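You operate a simulated robot arm through the tools that you are given. There is no shell and no other tool.

You run a simulated two-armed robot. Do the job below in one go: nothing can be reset, and whatever is moved stays where it is left.

JOB
At the wire bench, set the tension to the mounted spool's number and test the feed.
Fine: the test ends good; shut the cover before the bench stop button comes out.

Only the result counts: the job must be done as asked and must still hold three seconds after the hand-in. Knocking over, shifting, dropping, spilling or breaking anything else fails it. Lids that push on must go on centred and level and be pressed home; caps that screw on are set level and turned clockwise until they are tight.

ROBOT AND FRAMES
Two 6-joint arms with fingered hands on one trunk that stands fixed in place. Base frame: the origin is at the foot of the trunk, x ahead of it, y to its left, z up. Readings come in mm, rad, newtons and seconds.
The left shoulder is at [70, 191, 998], the right one opposite. Each reaches about 983 mm from its shoulder. Payload 4.7 kg a hand.
Tool frame (each hand has its own): the origin (TCP) lies between the finger pads and is the grasp point; the fingertips stand 36 mm ahead of it; z points along the fingers, y is the line along which they close. The gripper opens to 120 mm; its body begins 42 mm behind the TCP. The gripper is a hand of 5 fingers: y runs from the thumb to the fingers, the wrist lies at [-18, -113, -198] in the tool frame, and closing takes about 1.5 s.
Orientation is that of the tool frame in the base frame, as a unit quaternion [w, x, y, z]. With the fingers straight down and the wrist toward the robot, the tool's x, y and z point along [0, 1, 0], [1, 0, 0] and [0, 0, -1] of the base frame.

CONTROLS
- The arms move only by the tool servo_tool. It takes "left_rows", "right_rows" or both (then of equal length, played together; a hand with none holds still); each is a list of rows, each a list of 7 numbers: the shift along the base's x, y, z in mm, then the turn, a rotation vector about the base's x, y, z in rad, then the finger opening in mm, from 0 to 120. In form: [[x, y, z, wx, wy, wz, fingers], ...]. A call has 1 to 20 rows; each row shifts and turns the commanded pose from where the row before left it. A row lasts 0.2 s, in which the tool goes at most 50 mm and 0.15 rad; a call with a longer step from one row to the next is refused whole, and so is a gripper value outside its range. Where a pose cannot be reached the arm comes as near as it can. A force on the tool above 70 N (or 10 N above the force at the start of the call, whichever is more), or a blocked arm, ends the call early, and 0.2 s more pass. Each finger travels about 45 mm/s and halts on what it meets, pressing with about 28 N; the grip force reading is that of the motor and also rises with nothing between the fingers. The clock runs only during rows and for 0.2 s after the last one: add rows that do not move to give the fingers time. The reply holds the time, the measured pose of the TCP, the force on the tool along the base axes, the opening and the grip force, in the units named above and with some noise, with the torque about the TCP (base axes, N m) and any sound that the robot's microphone picked up, and new pictures: "show" is both (left out), scene, wrist or none (wrist: the cameras of the hands that moved).
- Cameras (640 x 400 px; columns grow to the right, rows downward): "scene" is now at [90.1, 68.2, 1248.3]; the picture's right is [0.92, -0.38, -0.00], its down [-0.16, -0.39, -0.91] and it looks along [0.35, 0.84, -0.42] (base axes); focal length 214 px, centre (320, 200). "left" rides on the left gripper at [-72, -91, -143] in its tool frame; the picture's right is [-0.80, -0.28, 0.53], its down [0.53, -0.73, 0.42] and it looks along [0.27, 0.62, 0.74] (tool axes); focal length 234 px, centre (320, 200). "right" rides on the right gripper at [73, -91, -143] in its tool frame; the picture's right is [-0.80, 0.28, -0.53], its down [-0.53, -0.73, 0.42] and it looks along [-0.27, 0.62, 0.74] (tool axes); focal length 234 px, centre (320, 200). There is no depth. A picture from a camera that has moved, and an enlarged one, comes with that camera's place and axes in the base frame and with its lens. The place of the scene camera against the robot may be out by one fixed shift of up to 25 mm in any direction.
- slide_trunk(by): slides the trunk up (or, below 0, down) by that many mm; the arms and the scene camera ride with it, the base frame stays. It gives what a move gives, with no picture.
- preshape(shape, hand): the hand has 5 fingers and takes this shape, open, in about a second: jaw (thumb against the fingers, like two jaws); tri (thumb and two fingers); tip (a fingertip pinch); poke (one finger out to press); point (the index stretched); flat (the hand flat); cup (the hand cupped); fist (a fist). The gripper value then closes the fingers along that shape, each until it touches; the sizes above hold for jaw. It gives what a move gives, with no picture.
- aim_head(pan, tilt): turns the head with the scene camera to pan (to the left, within 1.501 rad either way) and tilt (down, from -0.506 to 1.204), counted from straight ahead of the robot. It gives what a move gives, and a new picture of the scene camera.
- close_up(camera, box): a new picture of the part [left, top, right, bottom] of that camera's present view, enlarged. The clock stands still meanwhile.
- hand_in(): hands the job in; it is judged then, once.

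Nothing tells you positions but the pictures and the camera data. Unless the task says otherwise, let go and move clear before handing in.

The tools are called as name(argument=value, ...) on one line, values as JSON. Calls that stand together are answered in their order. servo_tool: Moves the arms, as the interface text tells. Its arguments: {"type":"object","properties":{"left_rows":{"type":"array"},"right_rows":{"type":"array"},"show":{"type":"string","enum":["both","scene","wrist","none"]}},"required":[]} The other tools are called the same way: slide_trunk (by) moves the trunk up or down; preshape (shape, hand) gives the hand a shape; aim_head (pan, tilt) turns the head that bears the scene camera; close_up (camera, box) takes an enlarged picture of a part of a camera's view; hand_in () hands the job in.

At the start:

```text
time: 0.0
left_position: [395.9, 432.6, 1210.3]
left_tool_rot: [0.001, 0.708, 0.706, 0.0]
left_contact_force: [0.5, -0.3, 0.0]
left_ft_torque: [-0.03, 0.02, -0.01]
left_finger_gap: 119.3
left_gripper_force: 0.0
left_shape: jaw
right_position: [706.9, 24.1, 1309.4]
right_tool_rot: [0.0, 0.707, 0.707, 0.0]
right_contact_force: [0.3, -0.1, 0.7]
right_ft_torque: [-0.03, -0.02, 0.02]
right_finger_gap: 119.7
right_gripper_force: 0.1
right_shape: jaw
trunk travel left (down, up): [-475.0, 465.0]
head pan, tilt (commanded): [1.182, 0.429]
```

scene: 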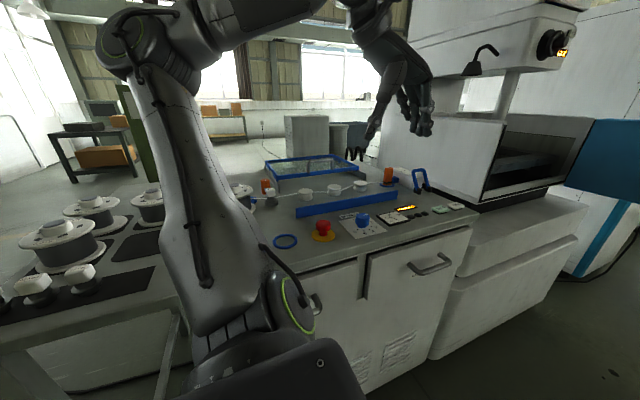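
right: 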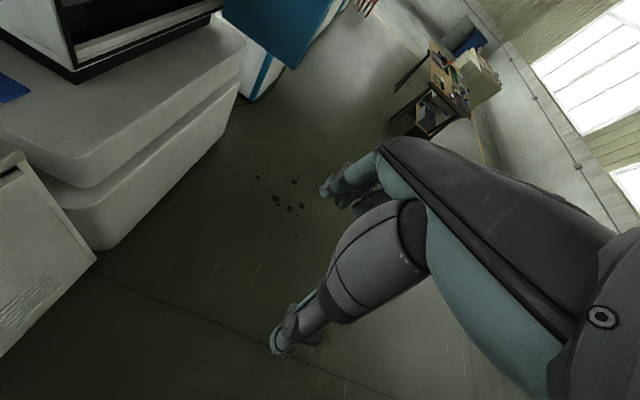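
left: 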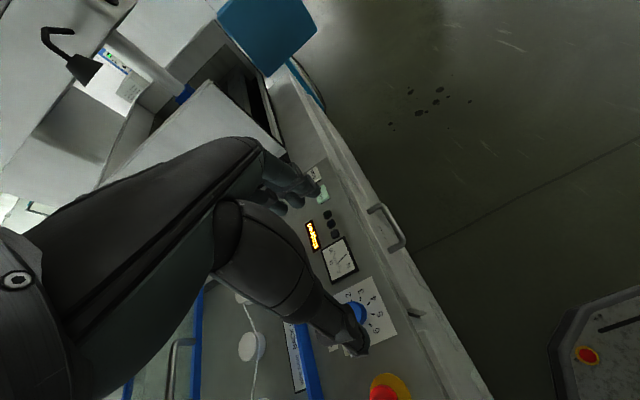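

I see a wire bench to the robot's left with a red stop button, a blue tension knob, a display, small buttons and a blue-framed cover. I'll take enlarged views first to read the labels.

close_up(camera="scene", box=[230, 140, 480, 296])

close_up(camera="left", box=[200, 150, 520, 400])

close_up(camera="scene", box=[0, 170, 250, 326])

```text
2.56 times, centred on (355, 218) of scene
camera zoom: at [90.1, 68.2, 1248.3], right [0.92, -0.38, 0.0], down [-0.16, -0.39, -0.91], along [0.35, 0.84, -0.42], focal length 549 px, centre (230, 154)
```

zoom: 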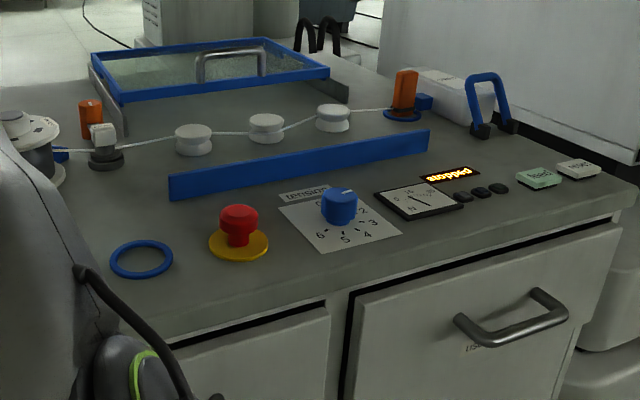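

```text
1.60 times, centred on (360, 275) of left
camera zoom: at [306.2, 360.8, 1355.3], right [-0.28, -0.8, -0.53], down [-0.73, 0.53, -0.42], along [0.62, 0.27, -0.74], focal length 375 px, centre (256, 80)
```

zoom: 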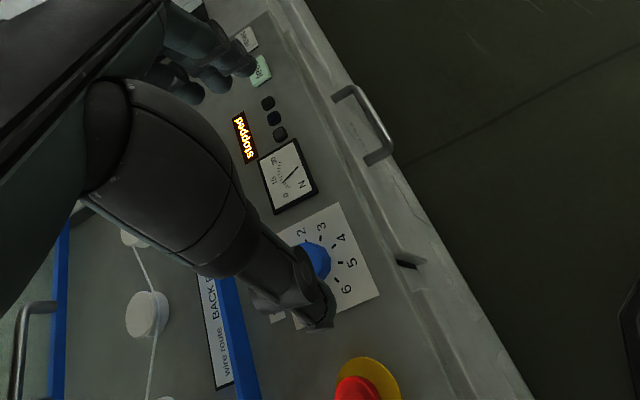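

```text
2.56 times, centred on (125, 248) of scene
camera zoom: at [90.1, 68.2, 1248.3], right [0.92, -0.38, 0.0], down [-0.16, -0.39, -0.91], along [0.35, 0.84, -0.42], focal length 549 px, centre (819, 77)
```

zoom: 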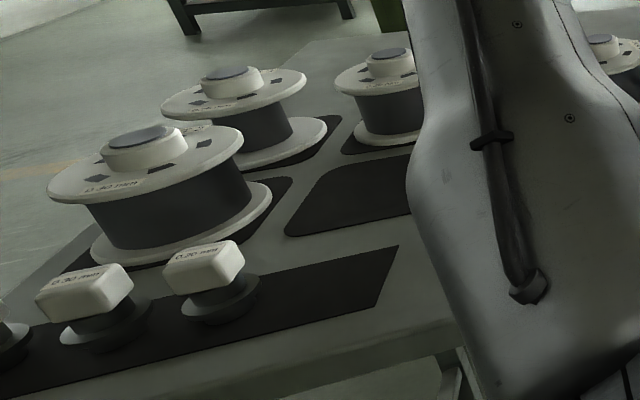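

The bench has a stop button, tension dial 1–6, a display showing "stopped", a meter, and green and white buttons. The left arm hides the mounted spool, so I'll turn the head for a better view before moving.

aim_head(pan=1.3, tilt=0.6)

close_up(camera="left", box=[160, 280, 400, 400])

close_up(camera="left", box=[280, 150, 440, 250])

```text
time: 0.7
left_position: [395.5, 432.8, 1212.0]
left_tool_rot: [0.001, 0.707, 0.707, 0.0]
left_contact_force: [-1.2, -0.4, -0.4]
left_ft_torque: [0.02, -0.01, 0.0]
left_finger_gap: 119.3
left_gripper_force: 0.1
left_shape: jaw
right_position: [708.2, 23.9, 1308.6]
right_tool_rot: [0.0, 0.707, 0.707, -0.001]
right_contact_force: [0.9, -0.2, 0.5]
right_ft_torque: [-0.01, 0.0, 0.0]
right_finger_gap: 119.4
right_gripper_force: 0.1
right_shape: jaw
trunk travel left (down, up): [-475.0, 465.0]
head pan, tilt (commanded): [1.3, 0.6]
camera scene: at [78.7, 68.0, 1233.0], right [0.96, -0.27, 0.0], down [-0.15, -0.54, -0.83], along [0.22, 0.8, -0.56], focal length 214 px, centre (320, 200)
```

scene: 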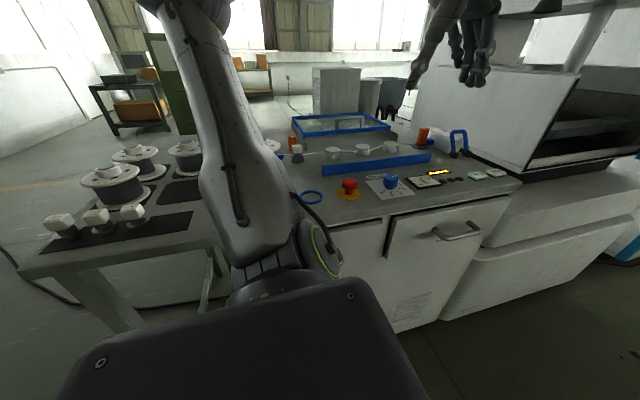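

```text
2.67 times, centred on (280, 340) of left
camera zoom: at [306.2, 360.8, 1355.3], right [-0.28, -0.8, -0.53], down [-0.73, 0.53, -0.42], along [0.62, 0.27, -0.74], focal length 624 px, centre (427, -173)
```

zoom: 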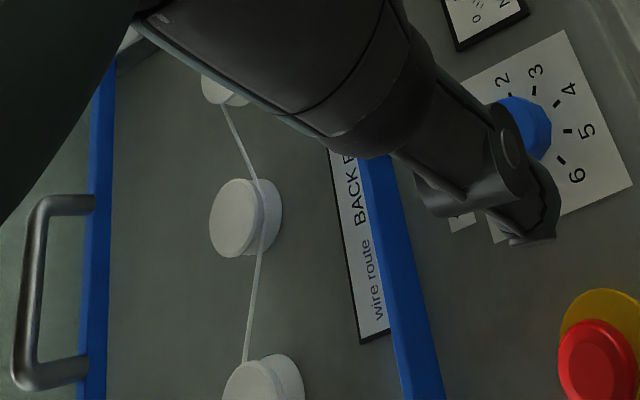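

```text
4.00 times, centred on (360, 200) of left
camera zoom: at [306.2, 360.8, 1355.3], right [-0.28, -0.8, -0.53], down [-0.73, 0.53, -0.42], along [0.62, 0.27, -0.74], focal length 937 px, centre (160, 200)
```

zoom: 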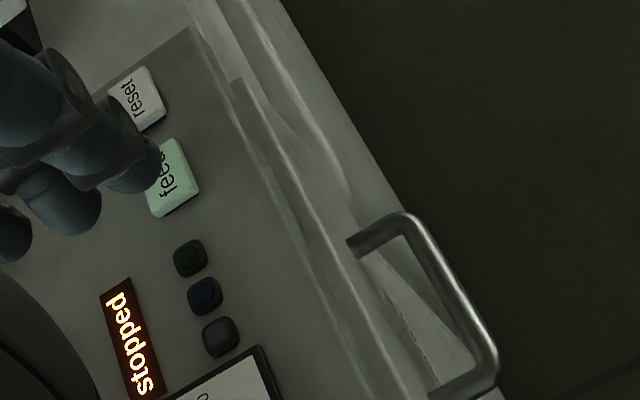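

The bench front edge runs along x at about y≈390–410, top at roughly z≈940; knob near (390, 490, 960). I'll move the right arm away and turn the left hand so its camera looks over the bench.

servo_tool(left_rows=[[14, -12, 4, 0, 0, 0.1428, 120], [14, -12, 4, 0, 0, 0.1428, 120], [14, -12, 4, 0, 0, 0.1428, 120], [14, -12, 4, 0, 0, 0.1428, 120], [14, -12, 4, 0, 0, 0.1428, 120], [14, -12, 4, 0, 0, 0.1428, 120], [14, -12, 4, 0, 0, 0.1428, 120], [14, -12, 4, 0, 0, 0.1428, 120], [14, -12, 4, 0, 0, 0.1428, 120], [14, -12, 4, 0, 0, 0.1428, 120], [14, -12, 4, 0, 0, 0.1428, 120]], right_rows=[[-10, -28, 0, 0, 0, 0, 120], [-10, -28, 0, 0, 0, 0, 120], [-10, -28, 0, 0, 0, 0, 120], [-10, -28, 0, 0, 0, 0, 120], [-10, -28, 0, 0, 0, 0, 120], [-10, -28, 0, 0, 0, 0, 120], [-10, -28, 0, 0, 0, 0, 120], [-10, -28, 0, 0, 0, 0, 120], [-10, -28, 0, 0, 0, 0, 120], [-10, -28, 0, 0, 0, 0, 120], [-10, -28, 0, 0, 0, 0, 120]], show="both")

```text
time: 3.1
left_position: [387.6, 538.5, 1137.4]
left_tool_rot: [0.002, -0.001, 1.0, 0.0]
left_contact_force: [-1.0, 0.1, -0.4]
left_ft_torque: [0.0, 0.0, 0.01]
left_finger_gap: 120.0
left_gripper_force: 0.0
left_shape: jaw
left hand out of reach, approached as far as the arm can: row 2, 3, 4, 5, 6, 7, 8, 9, 10, 11
right_position: [705.3, -263.7, 1388.1]
right_tool_rot: [-0.001, 0.707, 0.707, 0.001]
right_contact_force: [0.6, 0.1, -0.2]
right_ft_torque: [0.04, 0.02, 0.05]
right_finger_gap: 119.6
right_gripper_force: 0.0
right_shape: jaw
right hand out of reach, approached as far as the arm can: row 1, 2, 3, 4, 5, 6, 7, 8, 9, 10, 11
trunk travel left (down, up): [-475.0, 465.0]
head pan, tilt (commanded): [1.3, 0.6]
camera scene: at [78.6, 66.8, 1233.0], right [0.96, -0.27, 0.0], down [-0.15, -0.54, -0.83], along [0.22, 0.8, -0.56], focal length 214 px, centre (320, 200)
camera right: at [614.3, -190.3, 1531.6], right [0.28, -0.8, 0.52], down [-0.73, -0.53, -0.42], along [0.62, -0.27, -0.74], focal length 234 px, centre (320, 200)
camera left: at [461.1, 447.8, 1282.0], right [0.81, -0.28, -0.52], down [-0.53, -0.73, -0.43], along [-0.27, 0.62, -0.74], focal length 234 px, centre (320, 200)
```

scene: 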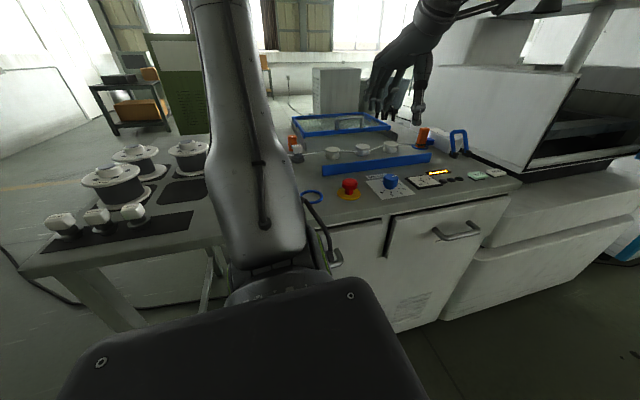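
right: 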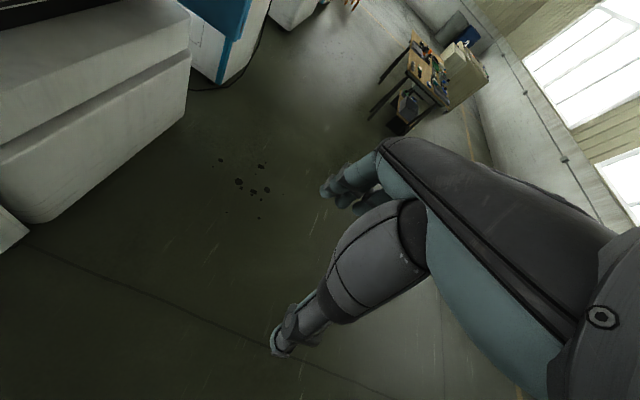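
left: 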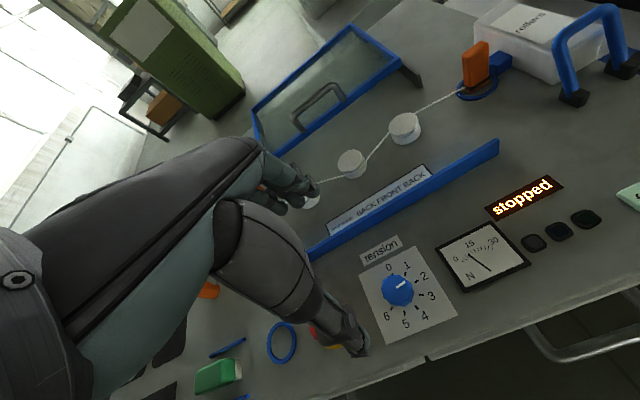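

The left view is good now: "wire route BACK FRONT BACK", a 0–6 dial, an N meter. I'll zoom in on details.

close_up(camera="left", box=[240, 20, 520, 260])

close_up(camera="left", box=[340, 160, 640, 350])

close_up(camera="left", box=[100, 270, 400, 400])

close_up(camera="scene", box=[270, 100, 510, 220])

close_up(camera="left", box=[440, 0, 640, 120])

```text
1.67 times, centred on (380, 140) of left
camera zoom: at [461.1, 447.8, 1282.0], right [0.81, -0.28, -0.52], down [-0.53, -0.73, -0.43], along [-0.27, 0.62, -0.74], focal length 390 px, centre (220, 300)
```

zoom: 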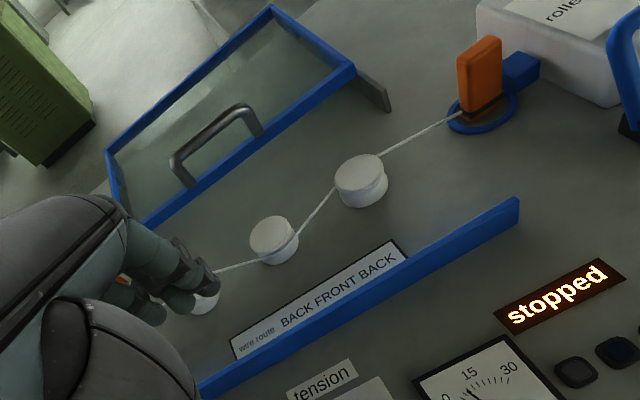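

```text
2.11 times, centred on (490, 255) of left
camera zoom: at [461.1, 447.8, 1282.0], right [0.81, -0.28, -0.52], down [-0.53, -0.73, -0.43], along [-0.27, 0.62, -0.74], focal length 493 px, centre (-38, 84)
```

zoom: 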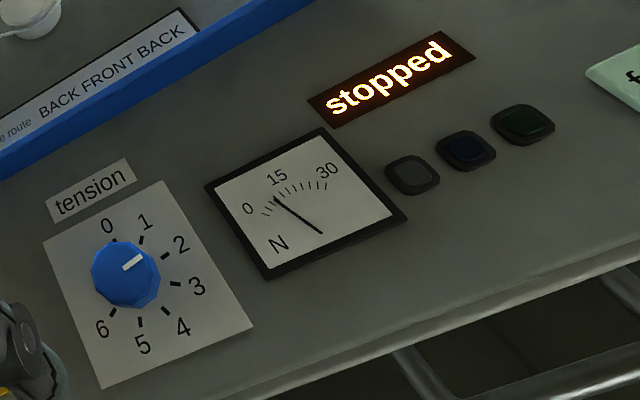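

```text
2.13 times, centred on (250, 335) of left
camera zoom: at [461.1, 447.8, 1282.0], right [0.81, -0.28, -0.52], down [-0.53, -0.73, -0.43], along [-0.27, 0.62, -0.74], focal length 500 px, centre (469, -88)
```

zoom: 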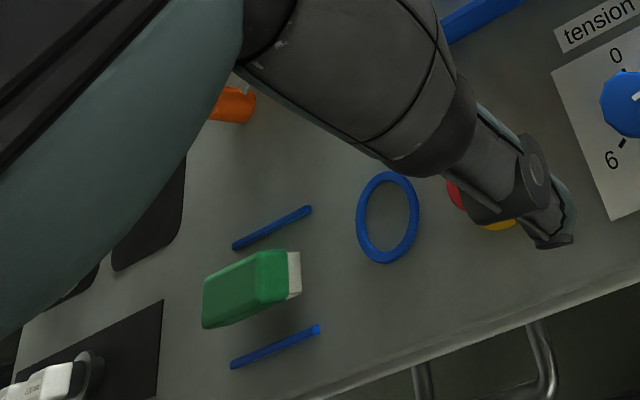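

```text
2.67 times, centred on (390, 160) of scene
camera zoom: at [78.6, 66.8, 1233.0], right [0.96, -0.27, 0.0], down [-0.15, -0.54, -0.83], along [0.22, 0.8, -0.56], focal length 572 px, centre (133, 307)
```

zoom: 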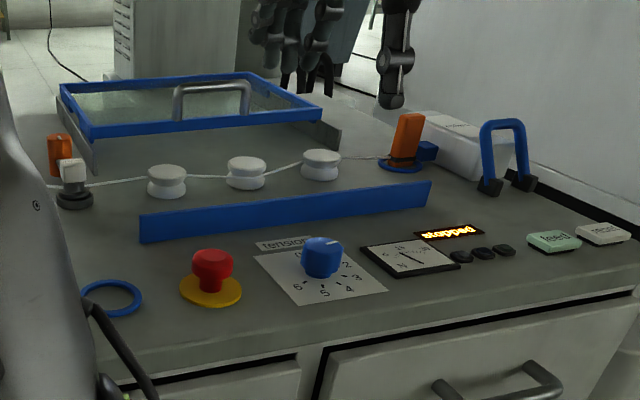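

```text
3.20 times, centred on (540, 60) of left
camera zoom: at [461.1, 447.8, 1282.0], right [0.81, -0.28, -0.52], down [-0.53, -0.73, -0.43], along [-0.27, 0.62, -0.74], focal length 749 px, centre (-384, 648)
```

zoom: 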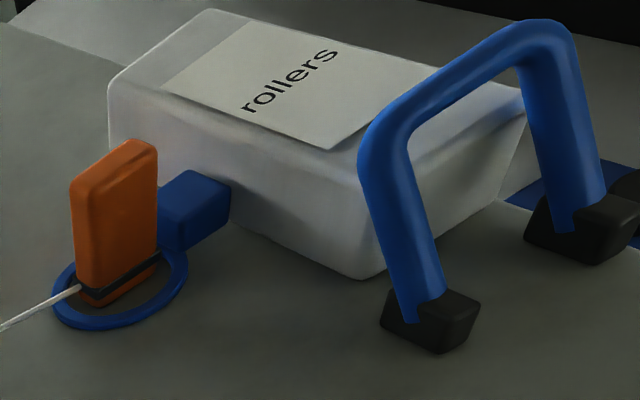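

The wire route sign reads BACK FRONT BACK, and the dial pointer is around 1.5. I still need to see the mounted spool, so I'll raise the trunk for a better overhead view and more arm freedom.

slide_trunk(by=250)

aim_head(pan=1.3, tilt=0.8)

```text
time: 5.7
left_position: [387.0, 540.1, 1385.8]
left_tool_rot: [0.0, 0.001, 1.0, -0.001]
left_contact_force: [0.3, -0.6, 0.3]
left_ft_torque: [0.02, 0.0, -0.01]
left_finger_gap: 119.9
left_gripper_force: 0.0
left_shape: jaw
right_position: [703.9, -261.5, 1637.6]
right_tool_rot: [-0.001, 0.707, 0.708, 0.0]
right_contact_force: [-0.4, 0.3, 0.4]
right_ft_torque: [0.01, 0.03, -0.02]
right_finger_gap: 119.7
right_gripper_force: 0.0
right_shape: jaw
trunk travel left (down, up): [-725.0, 215.0]
head pan, tilt (commanded): [1.3, 0.6]
```

```text
time: 6.4
left_position: [386.6, 539.8, 1386.8]
left_tool_rot: [0.0, 0.0, 1.0, 0.001]
left_contact_force: [-0.2, 1.0, -0.1]
left_ft_torque: [-0.01, -0.02, -0.02]
left_finger_gap: 119.9
left_gripper_force: 0.1
left_shape: jaw
right_position: [703.2, -261.4, 1637.7]
right_tool_rot: [0.0, 0.708, 0.706, 0.0]
right_contact_force: [0.0, 0.2, 0.4]
right_ft_torque: [-0.02, -0.02, 0.01]
right_finger_gap: 119.5
right_gripper_force: 0.1
right_shape: jaw
trunk travel left (down, up): [-725.0, 215.0]
head pan, tilt (commanded): [1.3, 0.799]
camera scene: at [76.8, 60.6, 1466.1], right [0.96, -0.27, 0.0], down [-0.19, -0.69, -0.7], along [0.19, 0.67, -0.72], focal length 214 px, centre (320, 200)
```

scene: 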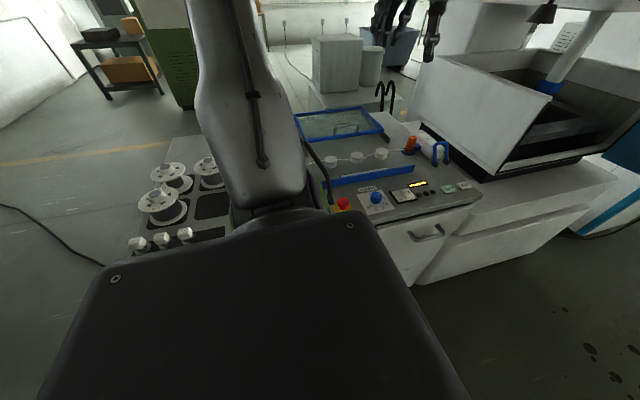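

Shoulders are now at about z≈1248. I'll shift the left hand toward +x so the upper arm uncovers the mounted spool for the scene camera.

servo_tool(left_rows=[[20, 0, 0, 0, 0, 0, 120], [20, 0, 0, 0, 0, 0, 120], [20, 0, 0, 0, 0, 0, 120], [20, 0, 0, 0, 0, 0, 120], [20, 0, 0, 0, 0, 0, 120]], show="scene")

```text
time: 7.6
left_position: [444.1, 586.1, 1364.4]
left_tool_rot: [0.001, 0.0, 1.0, -0.001]
left_contact_force: [0.1, -0.1, 0.9]
left_ft_torque: [0.0, 0.0, 0.0]
left_finger_gap: 119.9
left_gripper_force: 0.0
left_shape: jaw
left hand out of reach, approached as far as the arm can: row 1, 2, 3, 4, 5
right_position: [705.4, -262.3, 1637.5]
right_tool_rot: [0.0, 0.707, 0.707, 0.0]
right_contact_force: [-0.2, 0.7, -1.1]
right_ft_torque: [-0.01, 0.0, 0.01]
right_finger_gap: 119.8
right_gripper_force: 0.0
right_shape: jaw
trunk travel left (down, up): [-725.0, 215.0]
head pan, tilt (commanded): [1.3, 0.799]
camera scene: at [77.6, 61.0, 1465.9], right [0.96, -0.27, 0.0], down [-0.19, -0.69, -0.7], along [0.19, 0.67, -0.72], focal length 214 px, centre (320, 200)
```

scene: 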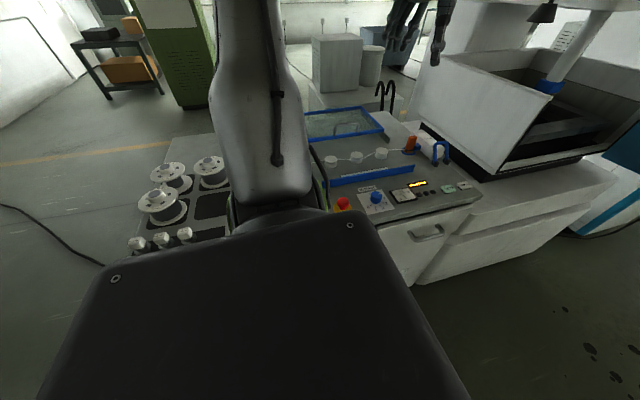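

The arm slides outward when it can't reach, so it likely wants the hand lower relative to the shoulder. I'll lower the hand (still well above the bench) and shift toward +x.

servo_tool(left_rows=[[0, 0, -30, 0, 0, 0, 120], [0, 0, -30, 0, 0, 0, 120], [0, 0, -30, 0, 0, 0, 120], [0, 0, -30, 0, 0, 0, 120], [0, 0, -30, 0, 0, 0, 120], [25, -10, 0, 0, 0, 0, 120], [25, -10, 0, 0, 0, 0, 120], [25, -10, 0, 0, 0, 0, 120], [25, -10, 0, 0, 0, 0, 120]], show="both")

```text
time: 9.6
left_position: [474.7, 594.0, 1218.6]
left_tool_rot: [0.001, 0.0, 1.0, 0.0]
left_contact_force: [0.6, -1.0, 0.5]
left_ft_torque: [-0.01, 0.01, -0.01]
left_finger_gap: 119.7
left_gripper_force: 0.0
left_shape: jaw
left hand out of reach, approached as far as the arm can: row 6, 7, 8, 9
right_position: [705.0, -263.3, 1637.6]
right_tool_rot: [0.0, 0.707, 0.707, 0.0]
right_contact_force: [0.3, 0.0, 0.2]
right_ft_torque: [0.01, 0.02, 0.01]
right_finger_gap: 119.5
right_gripper_force: 0.1
right_shape: jaw
trunk travel left (down, up): [-725.0, 215.0]
head pan, tilt (commanded): [1.3, 0.799]
camera scene: at [77.7, 59.7, 1466.0], right [0.96, -0.27, 0.0], down [-0.19, -0.69, -0.7], along [0.19, 0.67, -0.72], focal length 214 px, centre (320, 200)
camera left: at [549.1, 502.5, 1363.8], right [0.8, -0.28, -0.52], down [-0.53, -0.73, -0.42], along [-0.26, 0.62, -0.74], focal length 234 px, centre (320, 200)
```

scene: 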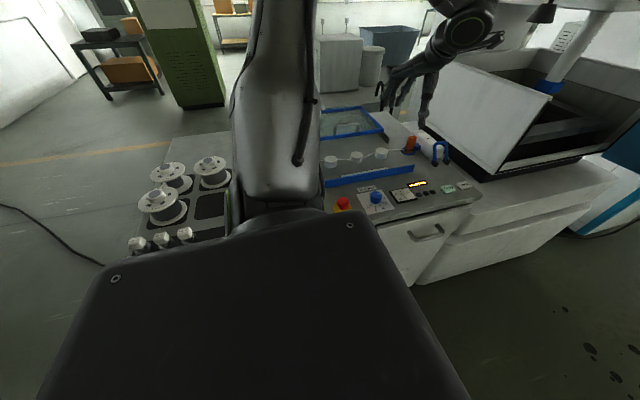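
left: 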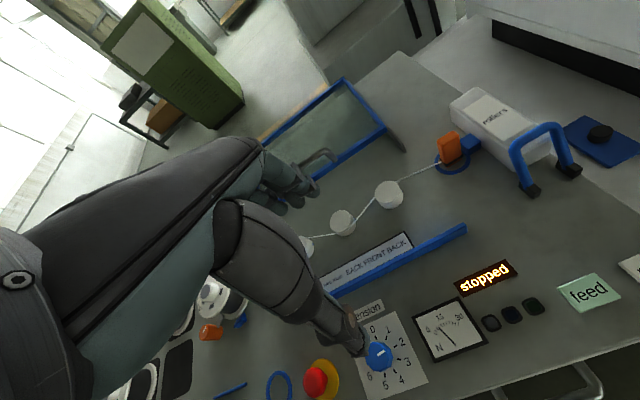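

close_up(camera="left", box=[170, 260, 290, 350])

close_up(camera="left", box=[290, 140, 490, 300])

close_up(camera="left", box=[440, 80, 640, 200])

close_up(camera="left", box=[340, 230, 640, 400])

close_up(camera="scene", box=[110, 130, 250, 260])

```text
4.44 times, centred on (230, 305) of left
camera zoom: at [549.1, 502.5, 1363.8], right [0.8, -0.28, -0.52], down [-0.53, -0.73, -0.42], along [-0.26, 0.62, -0.74], focal length 1041 px, centre (720, -267)
```

zoom: 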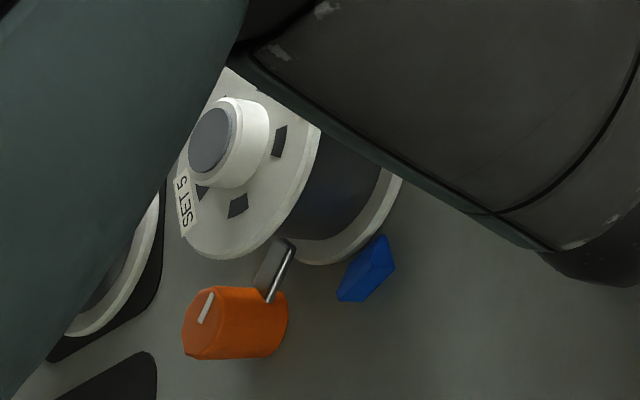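

```text
2.50 times, centred on (390, 220) of left
camera zoom: at [549.1, 502.5, 1363.8], right [0.8, -0.28, -0.52], down [-0.53, -0.73, -0.42], along [-0.26, 0.62, -0.74], focal length 585 px, centre (145, 150)
```

zoom: 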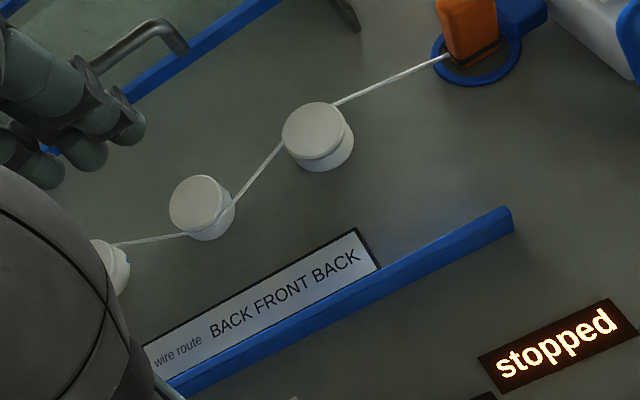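

```text
3.20 times, centred on (540, 140) of left
camera zoom: at [549.1, 502.5, 1363.8], right [0.8, -0.28, -0.52], down [-0.53, -0.73, -0.42], along [-0.26, 0.62, -0.74], focal length 749 px, centre (-384, 392)
```

zoom: 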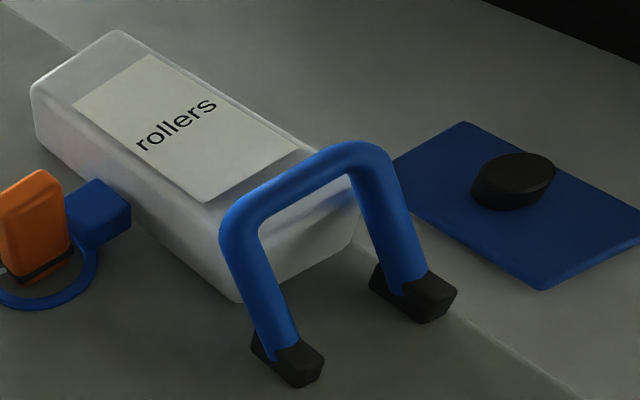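

```text
2.13 times, centred on (490, 315) of left
camera zoom: at [549.1, 502.5, 1363.8], right [0.8, -0.28, -0.52], down [-0.53, -0.73, -0.42], along [-0.26, 0.62, -0.74], focal length 500 px, centre (-43, -45)
```

zoom: 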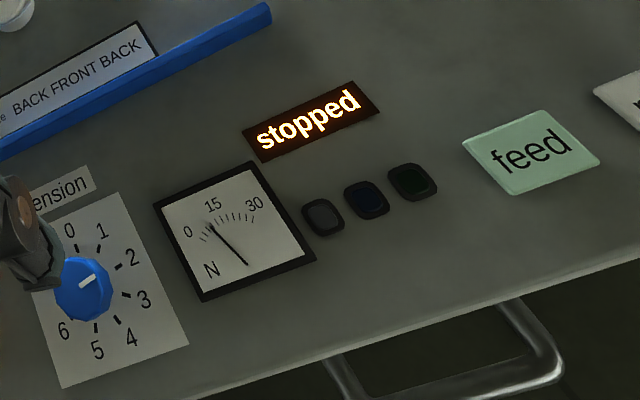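

```text
3.08 times, centred on (180, 195) of scene
camera zoom: at [77.7, 59.7, 1466.0], right [0.96, -0.27, 0.0], down [-0.19, -0.69, -0.7], along [0.19, 0.67, -0.72], focal length 660 px, centre (751, 215)
```

zoom: 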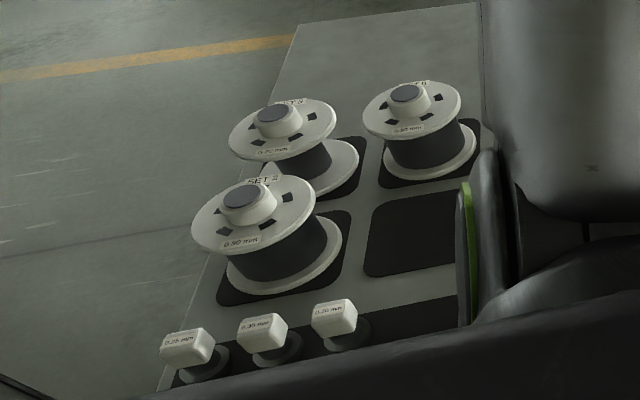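

The mounted spool's label appears to read "SET 5". I'll zoom closer on this and on the cover.

close_up(camera="left", box=[195, 275, 235, 315])

close_up(camera="left", box=[240, 60, 420, 220])

close_up(camera="scene", box=[310, 90, 470, 220])

```text
10.00 times, centred on (215, 295) of left
camera zoom: at [549.1, 502.5, 1363.8], right [0.8, -0.28, -0.52], down [-0.53, -0.73, -0.42], along [-0.26, 0.62, -0.74], focal length 2342 px, centre (1370, -750)
```

zoom: 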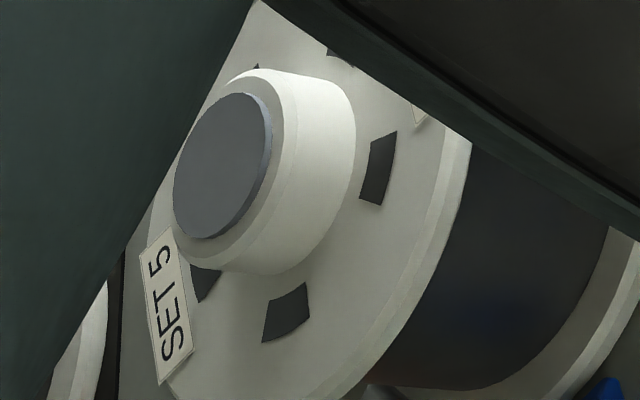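

```text
2.50 times, centred on (330, 140) of left
camera zoom: at [549.1, 502.5, 1363.8], right [0.8, -0.28, -0.52], down [-0.53, -0.73, -0.42], along [-0.26, 0.62, -0.74], focal length 585 px, centre (295, 350)
```

zoom: 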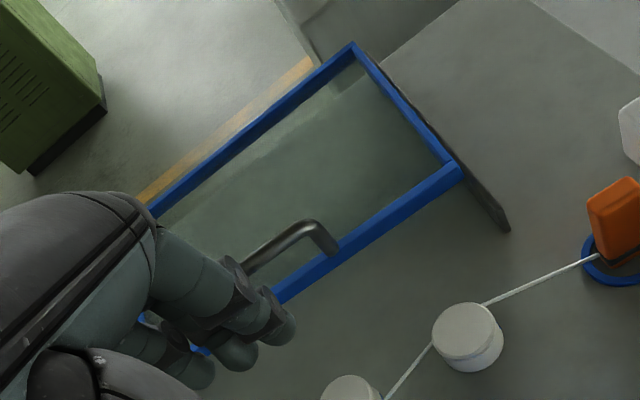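

```text
3.08 times, centred on (390, 155) of scene
camera zoom: at [77.7, 59.7, 1466.0], right [0.96, -0.27, 0.0], down [-0.19, -0.69, -0.7], along [0.19, 0.67, -0.72], focal length 660 px, centre (105, 338)
```

zoom: 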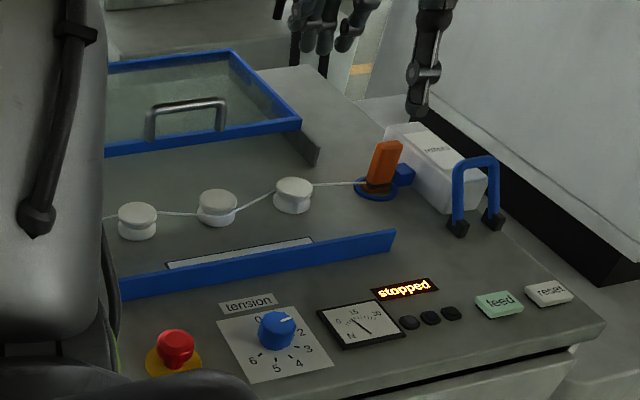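

The label reads "SET 5", so the tension must go to 5. The cover looks like a level sliding frame at z≈970 behind the posts. I'll move the left hand to −x to see the spool, its orange knob and the cover from nearer.

servo_tool(left_rows=[[-30, 0, 5, 0, 0, 0, 120], [-30, 0, 5, 0, 0, 0, 120], [-30, 0, 5, 0, 0, 0, 120], [-30, 0, 5, 0, 0, 0, 120], [-30, 0, 5, 0, 0, 0, 120], [-30, 0, 5, 0, 0, 0, 120], [-30, 0, 5, 0, 0, 0, 120], [-30, 0, 5, 0, 0, 0, 120], [-30, 0, 5, 0, 0, 0, 120], [-30, 0, 5, 0, 0, 0, 120]], show="both")

```text
time: 11.8
left_position: [275.6, 492.2, 1283.2]
left_tool_rot: [0.001, 0.0, 1.0, 0.0]
left_contact_force: [0.1, 0.0, 0.7]
left_ft_torque: [0.01, -0.03, 0.01]
left_finger_gap: 119.8
left_gripper_force: 0.1
left_shape: jaw
left hand out of reach, approached as far as the arm can: row 3, 4, 5, 6, 7, 8, 9, 10
right_position: [702.8, -262.5, 1639.6]
right_tool_rot: [0.0, 0.707, 0.707, 0.0]
right_contact_force: [-0.5, 0.5, 0.2]
right_ft_torque: [0.01, -0.02, -0.01]
right_finger_gap: 119.5
right_gripper_force: 0.1
right_shape: jaw
trunk travel left (down, up): [-725.0, 215.0]
head pan, tilt (commanded): [1.3, 0.799]
camera scene: at [75.5, 59.9, 1466.1], right [0.96, -0.27, 0.0], down [-0.19, -0.69, -0.7], along [0.19, 0.67, -0.72], focal length 214 px, centre (320, 200)
camera left: at [350.4, 401.2, 1428.3], right [0.8, -0.28, -0.53], down [-0.53, -0.73, -0.43], along [-0.27, 0.62, -0.74], focal length 234 px, centre (320, 200)
```

scene: 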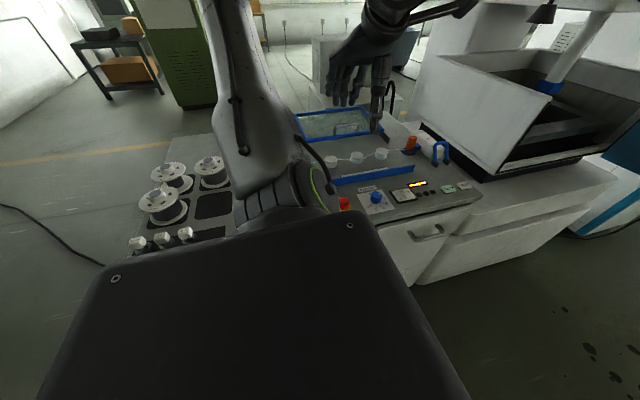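
left: 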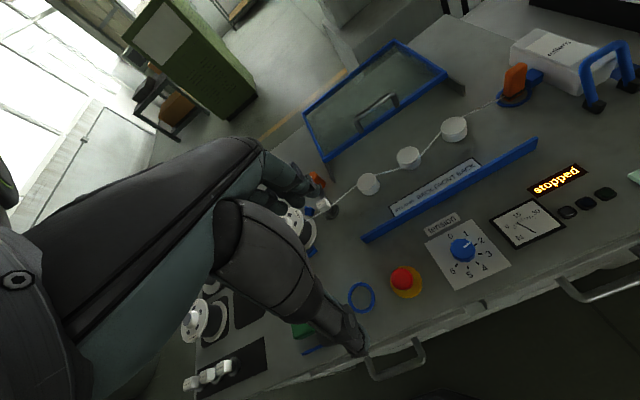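

close_up(camera="left", box=[280, 30, 480, 220])

close_up(camera="left", box=[260, 160, 360, 260])

close_up(camera="left", box=[330, 200, 530, 320])

close_up(camera="scene", box=[270, 80, 490, 220])

```text
2.11 times, centred on (380, 125) of left
camera zoom: at [350.4, 401.2, 1428.3], right [0.8, -0.28, -0.53], down [-0.53, -0.73, -0.43], along [-0.27, 0.62, -0.74], focal length 493 px, centre (194, 358)
```

zoom: 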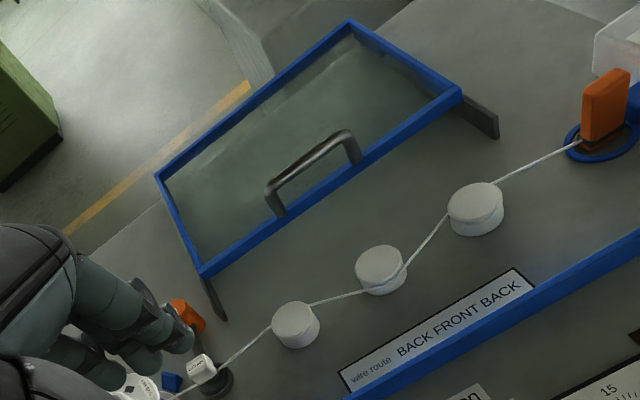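

```text
4.00 times, centred on (310, 210) of left
camera zoom: at [350.4, 401.2, 1428.3], right [0.8, -0.28, -0.53], down [-0.53, -0.73, -0.43], along [-0.27, 0.62, -0.74], focal length 937 px, centre (360, 160)
```

zoom: 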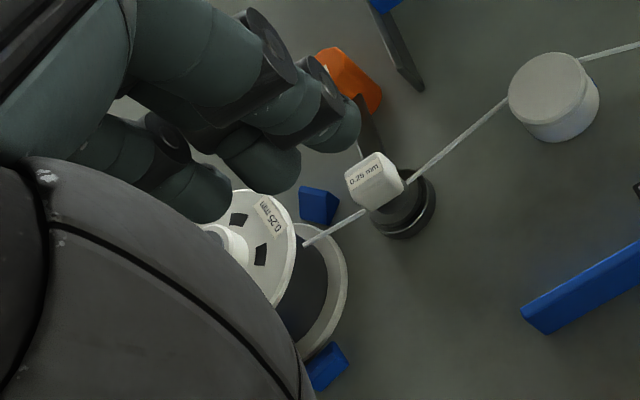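

```text
3.20 times, centred on (430, 260) of left
camera zoom: at [350.4, 401.2, 1428.3], right [0.8, -0.28, -0.53], down [-0.53, -0.73, -0.43], along [-0.27, 0.62, -0.74], focal length 749 px, centre (-32, 8)
```

zoom: 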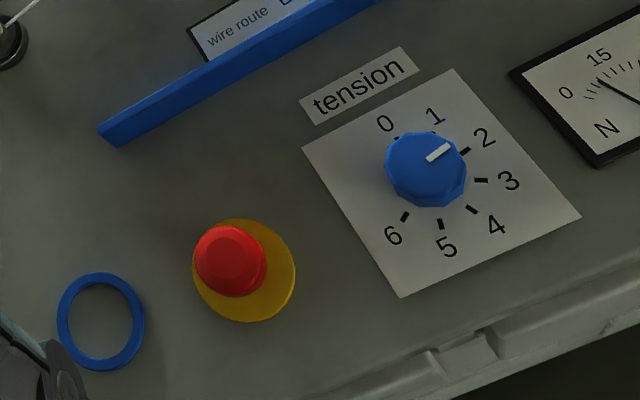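

```text
2.86 times, centred on (380, 150) of scene
camera zoom: at [75.5, 59.9, 1466.1], right [0.96, -0.27, 0.0], down [-0.19, -0.69, -0.7], along [0.19, 0.67, -0.72], focal length 613 px, centre (149, 343)
```

zoom: 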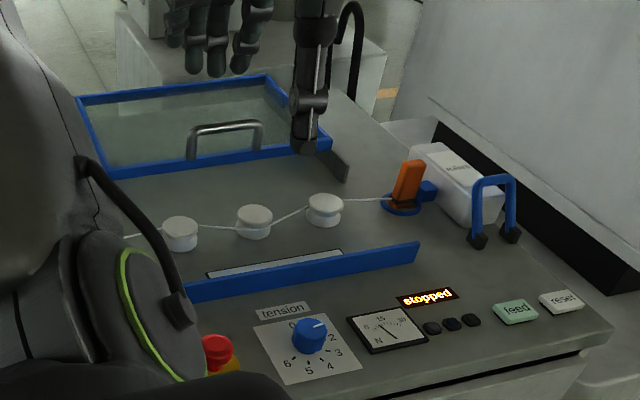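

The spool and die are both 0.25 mm, and the wire already runs BACK‑FRONT‑BACK. The dial points at 2 and the knob centre is about (394, 525). The cover handle is about x 368–478, y≈907, z≈1015, and it slides toward −y to close. I'll bring the left hand toward the handle, staying high.

servo_tool(left_rows=[[14, 30, -8, 0, 0, 0, 120], [14, 30, -8, 0, 0, 0, 120], [14, 30, -8, 0, 0, 0, 120], [14, 30, -8, 0, 0, 0, 120], [14, 30, -8, 0, 0, 0, 120], [14, 30, -8, 0, 0, 0, 120], [14, 30, -8, 0, 0, 0, 120], [14, 30, -8, 0, 0, 0, 120], [14, 30, -8, 0, 0, 0, 120], [14, 30, -8, 0, 0, 0, 120]], show="both")

```text
time: 14.0
left_position: [465.4, 749.7, 1210.1]
left_tool_rot: [0.0, 0.001, 1.0, 0.0]
left_contact_force: [0.3, 0.8, 0.1]
left_ft_torque: [-0.03, 0.02, -0.03]
left_finger_gap: 119.7
left_gripper_force: 0.1
left_shape: jaw
left hand out of reach, approached as far as the arm can: row 1, 2, 3, 4, 5, 6
right_position: [706.5, -262.5, 1637.3]
right_tool_rot: [0.0, 0.707, 0.707, -0.001]
right_contact_force: [0.2, 0.5, -0.3]
right_ft_torque: [-0.01, 0.02, -0.01]
right_finger_gap: 119.7
right_gripper_force: 0.0
right_shape: jaw
trunk travel left (down, up): [-725.0, 215.0]
head pan, tilt (commanded): [1.3, 0.799]
camera scene: at [77.7, 61.4, 1466.0], right [0.96, -0.27, 0.0], down [-0.19, -0.69, -0.7], along [0.19, 0.67, -0.72], focal length 214 px, centre (320, 200)
camera left: at [540.3, 658.6, 1354.7], right [0.8, -0.28, -0.53], down [-0.53, -0.73, -0.42], along [-0.27, 0.62, -0.74], focal length 234 px, centre (320, 200)
```

scene: 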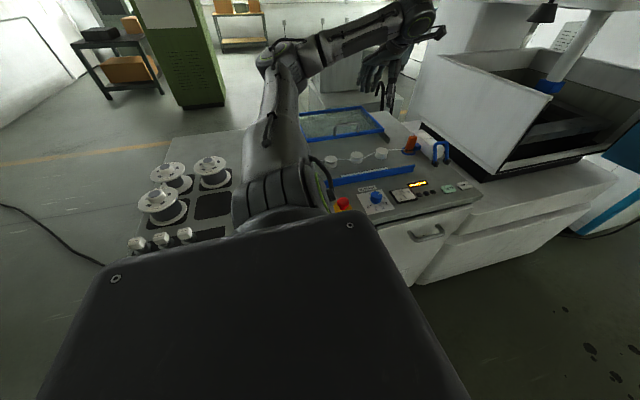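
left: 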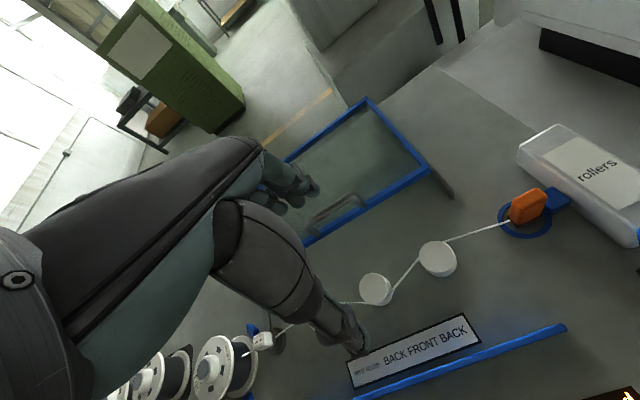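

The hand is now at (465, 750, 1210), in reach. Next I move closer to above the cover handle.

servo_tool(left_rows=[[-8.5, 22, -18, 0, 0, 0, 90], [-8.5, 22, -18, 0, 0, 0, 90], [-8.5, 22, -18, 0, 0, 0, 90], [-8.5, 22, -18, 0, 0, 0, 90], [-8.5, 22, -18, 0, 0, 0, 90], [0, 22, -18, 0, 0, 0, 90]], show="both")

```text
time: 15.4
left_position: [429.6, 882.5, 1093.6]
left_tool_rot: [0.0, 0.0, 1.0, 0.0]
left_contact_force: [-0.1, 0.0, -0.2]
left_ft_torque: [-0.03, -0.05, -0.02]
left_finger_gap: 90.3
left_gripper_force: 0.0
left_shape: jaw
left hand out of reach, approached as far as the arm can: row 3, 4
right_position: [707.0, -258.1, 1638.3]
right_tool_rot: [0.0, 0.707, 0.708, -0.001]
right_contact_force: [-0.8, 1.3, 0.0]
right_ft_torque: [-0.07, 0.0, 0.05]
right_finger_gap: 119.5
right_gripper_force: 0.1
right_shape: jaw
trunk travel left (down, up): [-725.0, 215.0]
head pan, tilt (commanded): [1.3, 0.799]
camera scene: at [77.2, 63.6, 1465.9], right [0.96, -0.27, 0.0], down [-0.19, -0.69, -0.7], along [0.19, 0.67, -0.72], focal length 214 px, centre (320, 200)
camera left: at [503.5, 791.3, 1239.2], right [0.8, -0.28, -0.52], down [-0.53, -0.73, -0.42], along [-0.27, 0.62, -0.74], focal length 234 px, centre (320, 200)
```

scene: 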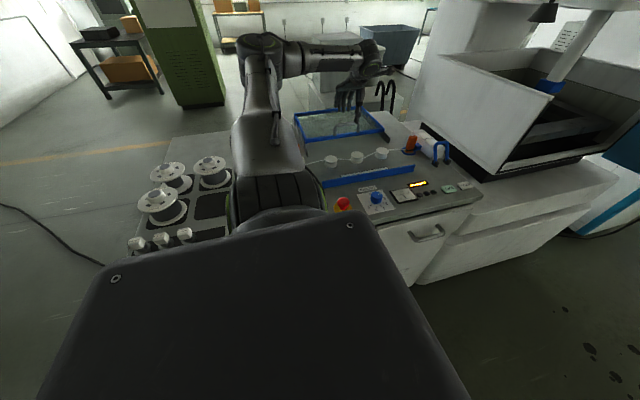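
left: 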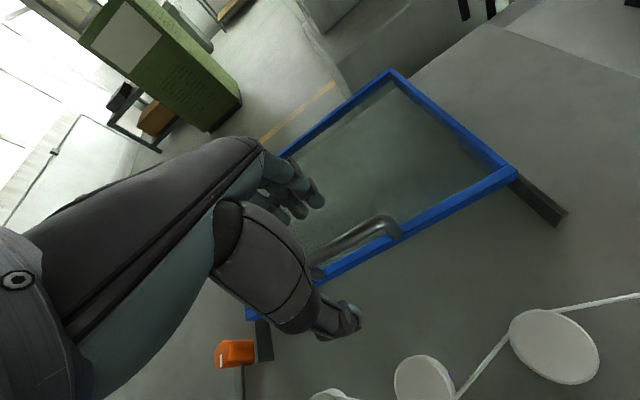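

The handle is visible just below the hand (bar at y≈906, z≈1015). I'll lower so the bar sits between thumb and fingers, keeping fingertips above the glass.

servo_tool(left_rows=[[-2, 8, 0, 0, 0, 0, 90], [-2, 8, 0, 0, 0, 0, 90], [-2, 7, 0, 0, 0, 0, 90], [0, 0, -15, 0, 0, 0, 90], [0, 0, -15, 0, 0, 0, 90], [0, 0, -15, 0, 0, 0, 90], [0, 0, -15, 0, 0, 0, 90]], show="both")

close_up(camera="scene", box=[280, 50, 480, 200])

close_up(camera="left", box=[240, 150, 460, 370])

```text
time: 17.0
left_position: [423.5, 901.3, 1037.9]
left_tool_rot: [0.0, 0.001, 1.0, 0.001]
left_contact_force: [0.1, -0.2, 0.9]
left_ft_torque: [0.0, 0.0, 0.02]
left_finger_gap: 90.0
left_gripper_force: 0.1
left_shape: jaw
right_position: [704.8, -261.6, 1637.5]
right_tool_rot: [0.0, 0.707, 0.707, -0.001]
right_contact_force: [0.7, 0.0, -0.3]
right_ft_torque: [0.0, 0.03, 0.0]
right_finger_gap: 119.4
right_gripper_force: 0.2
right_shape: jaw
trunk travel left (down, up): [-725.0, 215.0]
head pan, tilt (commanded): [1.3, 0.799]
camera scene: at [76.8, 61.1, 1466.0], right [0.96, -0.27, 0.0], down [-0.19, -0.69, -0.7], along [0.19, 0.67, -0.72], focal length 214 px, centre (320, 200)
camera left: at [497.2, 810.2, 1183.2], right [0.8, -0.28, -0.52], down [-0.53, -0.73, -0.42], along [-0.27, 0.62, -0.74], focal length 234 px, centre (320, 200)
```

scene: 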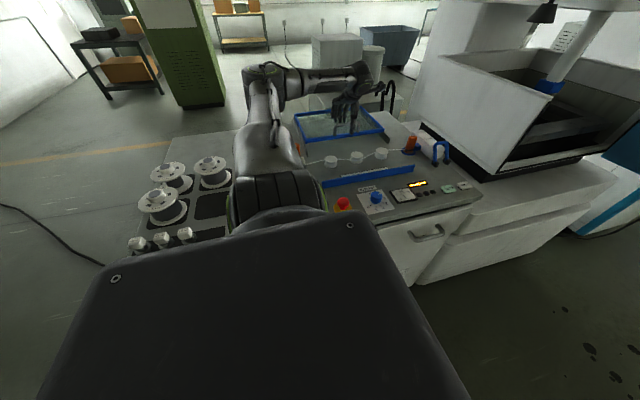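
left: 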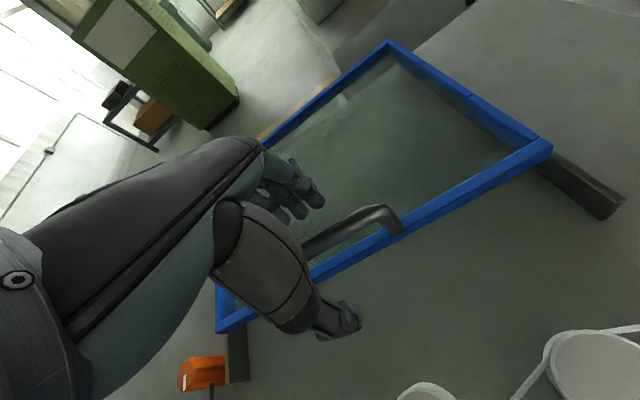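

```text
2.67 times, centred on (380, 125) of scene
camera zoom: at [76.8, 61.1, 1466.0], right [0.96, -0.27, 0.0], down [-0.19, -0.69, -0.7], along [0.19, 0.67, -0.72], focal length 572 px, centre (160, 400)
```

zoom: 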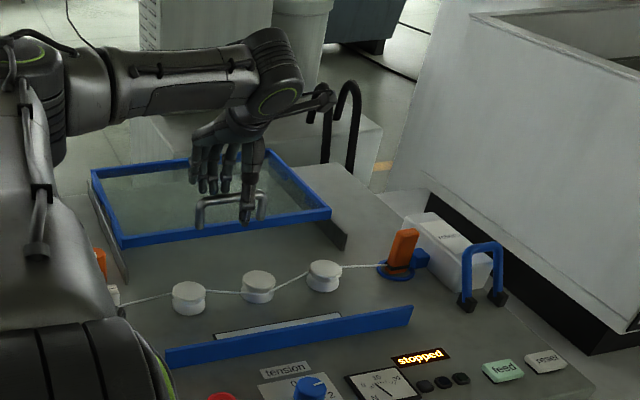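

```text
1.82 times, centred on (350, 260) of left
camera zoom: at [497.2, 810.2, 1183.2], right [0.8, -0.28, -0.52], down [-0.53, -0.73, -0.42], along [-0.27, 0.62, -0.74], focal length 426 px, centre (266, 91)
```

zoom: 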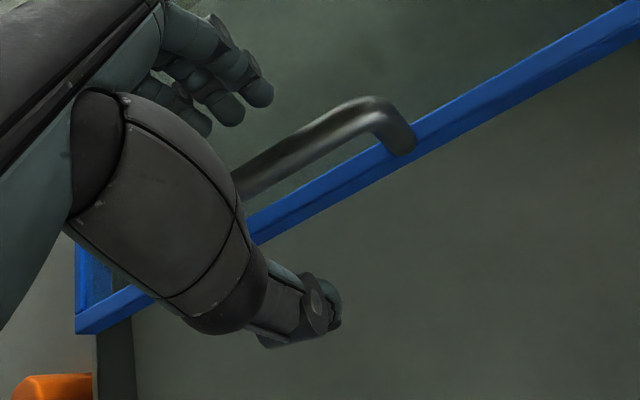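

Fingers are behind and the thumb is in front of the handle bar. I'll lower slightly and close on the bar.

servo_tool(left_rows=[[0, 4, -6, 0, 0, 0, 90], [0, 0, -6, 0, 0, 0, 90], [0, 0, 0, 0, 0, 0, 10], [0, 0, 0, 0, 0, 0, 10], [0, 0, 0, 0, 0, 0, 10], [0, 0, 0, 0, 0, 0, 10], [0, 0, 0, 0, 0, 0, 10], [0, 0, 0, 0, 0, 0, 10], [0, 0, 0, 0, 0, 0, 10], [0, 0, 0, 0, 0, 0, 10]], show="wrist")

close_up(camera="scene", box=[300, 70, 420, 150])

```text
time: 19.2
left_position: [423.7, 905.3, 1026.7]
left_tool_rot: [0.0, 0.0, 1.0, 0.0]
left_contact_force: [0.3, 0.0, -0.4]
left_ft_torque: [-0.01, 0.0, 0.0]
left_finger_gap: 10.3
left_gripper_force: 0.2
left_shape: jaw
right_position: [703.5, -262.4, 1637.5]
right_tool_rot: [-0.001, 0.707, 0.707, 0.0]
right_contact_force: [-0.1, -1.1, -0.3]
right_ft_torque: [-0.03, 0.01, 0.01]
right_finger_gap: 119.4
right_gripper_force: 0.1
right_shape: jaw
trunk travel left (down, up): [-725.0, 215.0]
head pan, tilt (commanded): [1.3, 0.799]
camera left: at [496.8, 813.0, 1171.2], right [0.8, -0.28, -0.52], down [-0.53, -0.73, -0.42], along [-0.27, 0.62, -0.74], focal length 234 px, centre (320, 200)
```

left: 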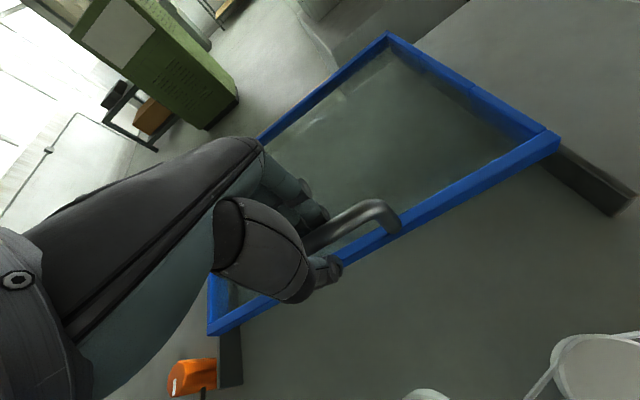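

```text
5.00 times, centred on (360, 110) of scene
camera zoom: at [76.7, 60.8, 1466.0], right [0.96, -0.27, 0.0], down [-0.19, -0.69, -0.7], along [0.19, 0.67, -0.72], focal length 1072 px, centre (120, 650)
```

zoom: 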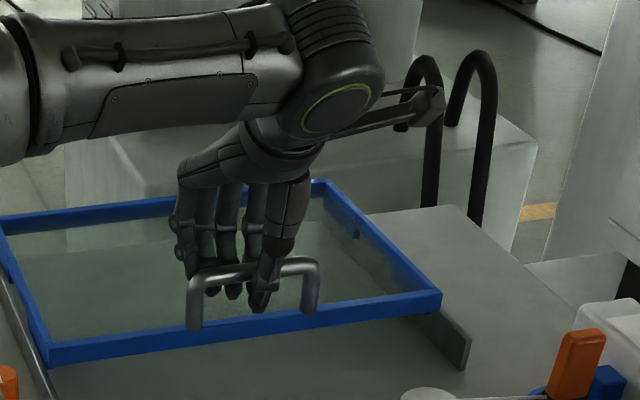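

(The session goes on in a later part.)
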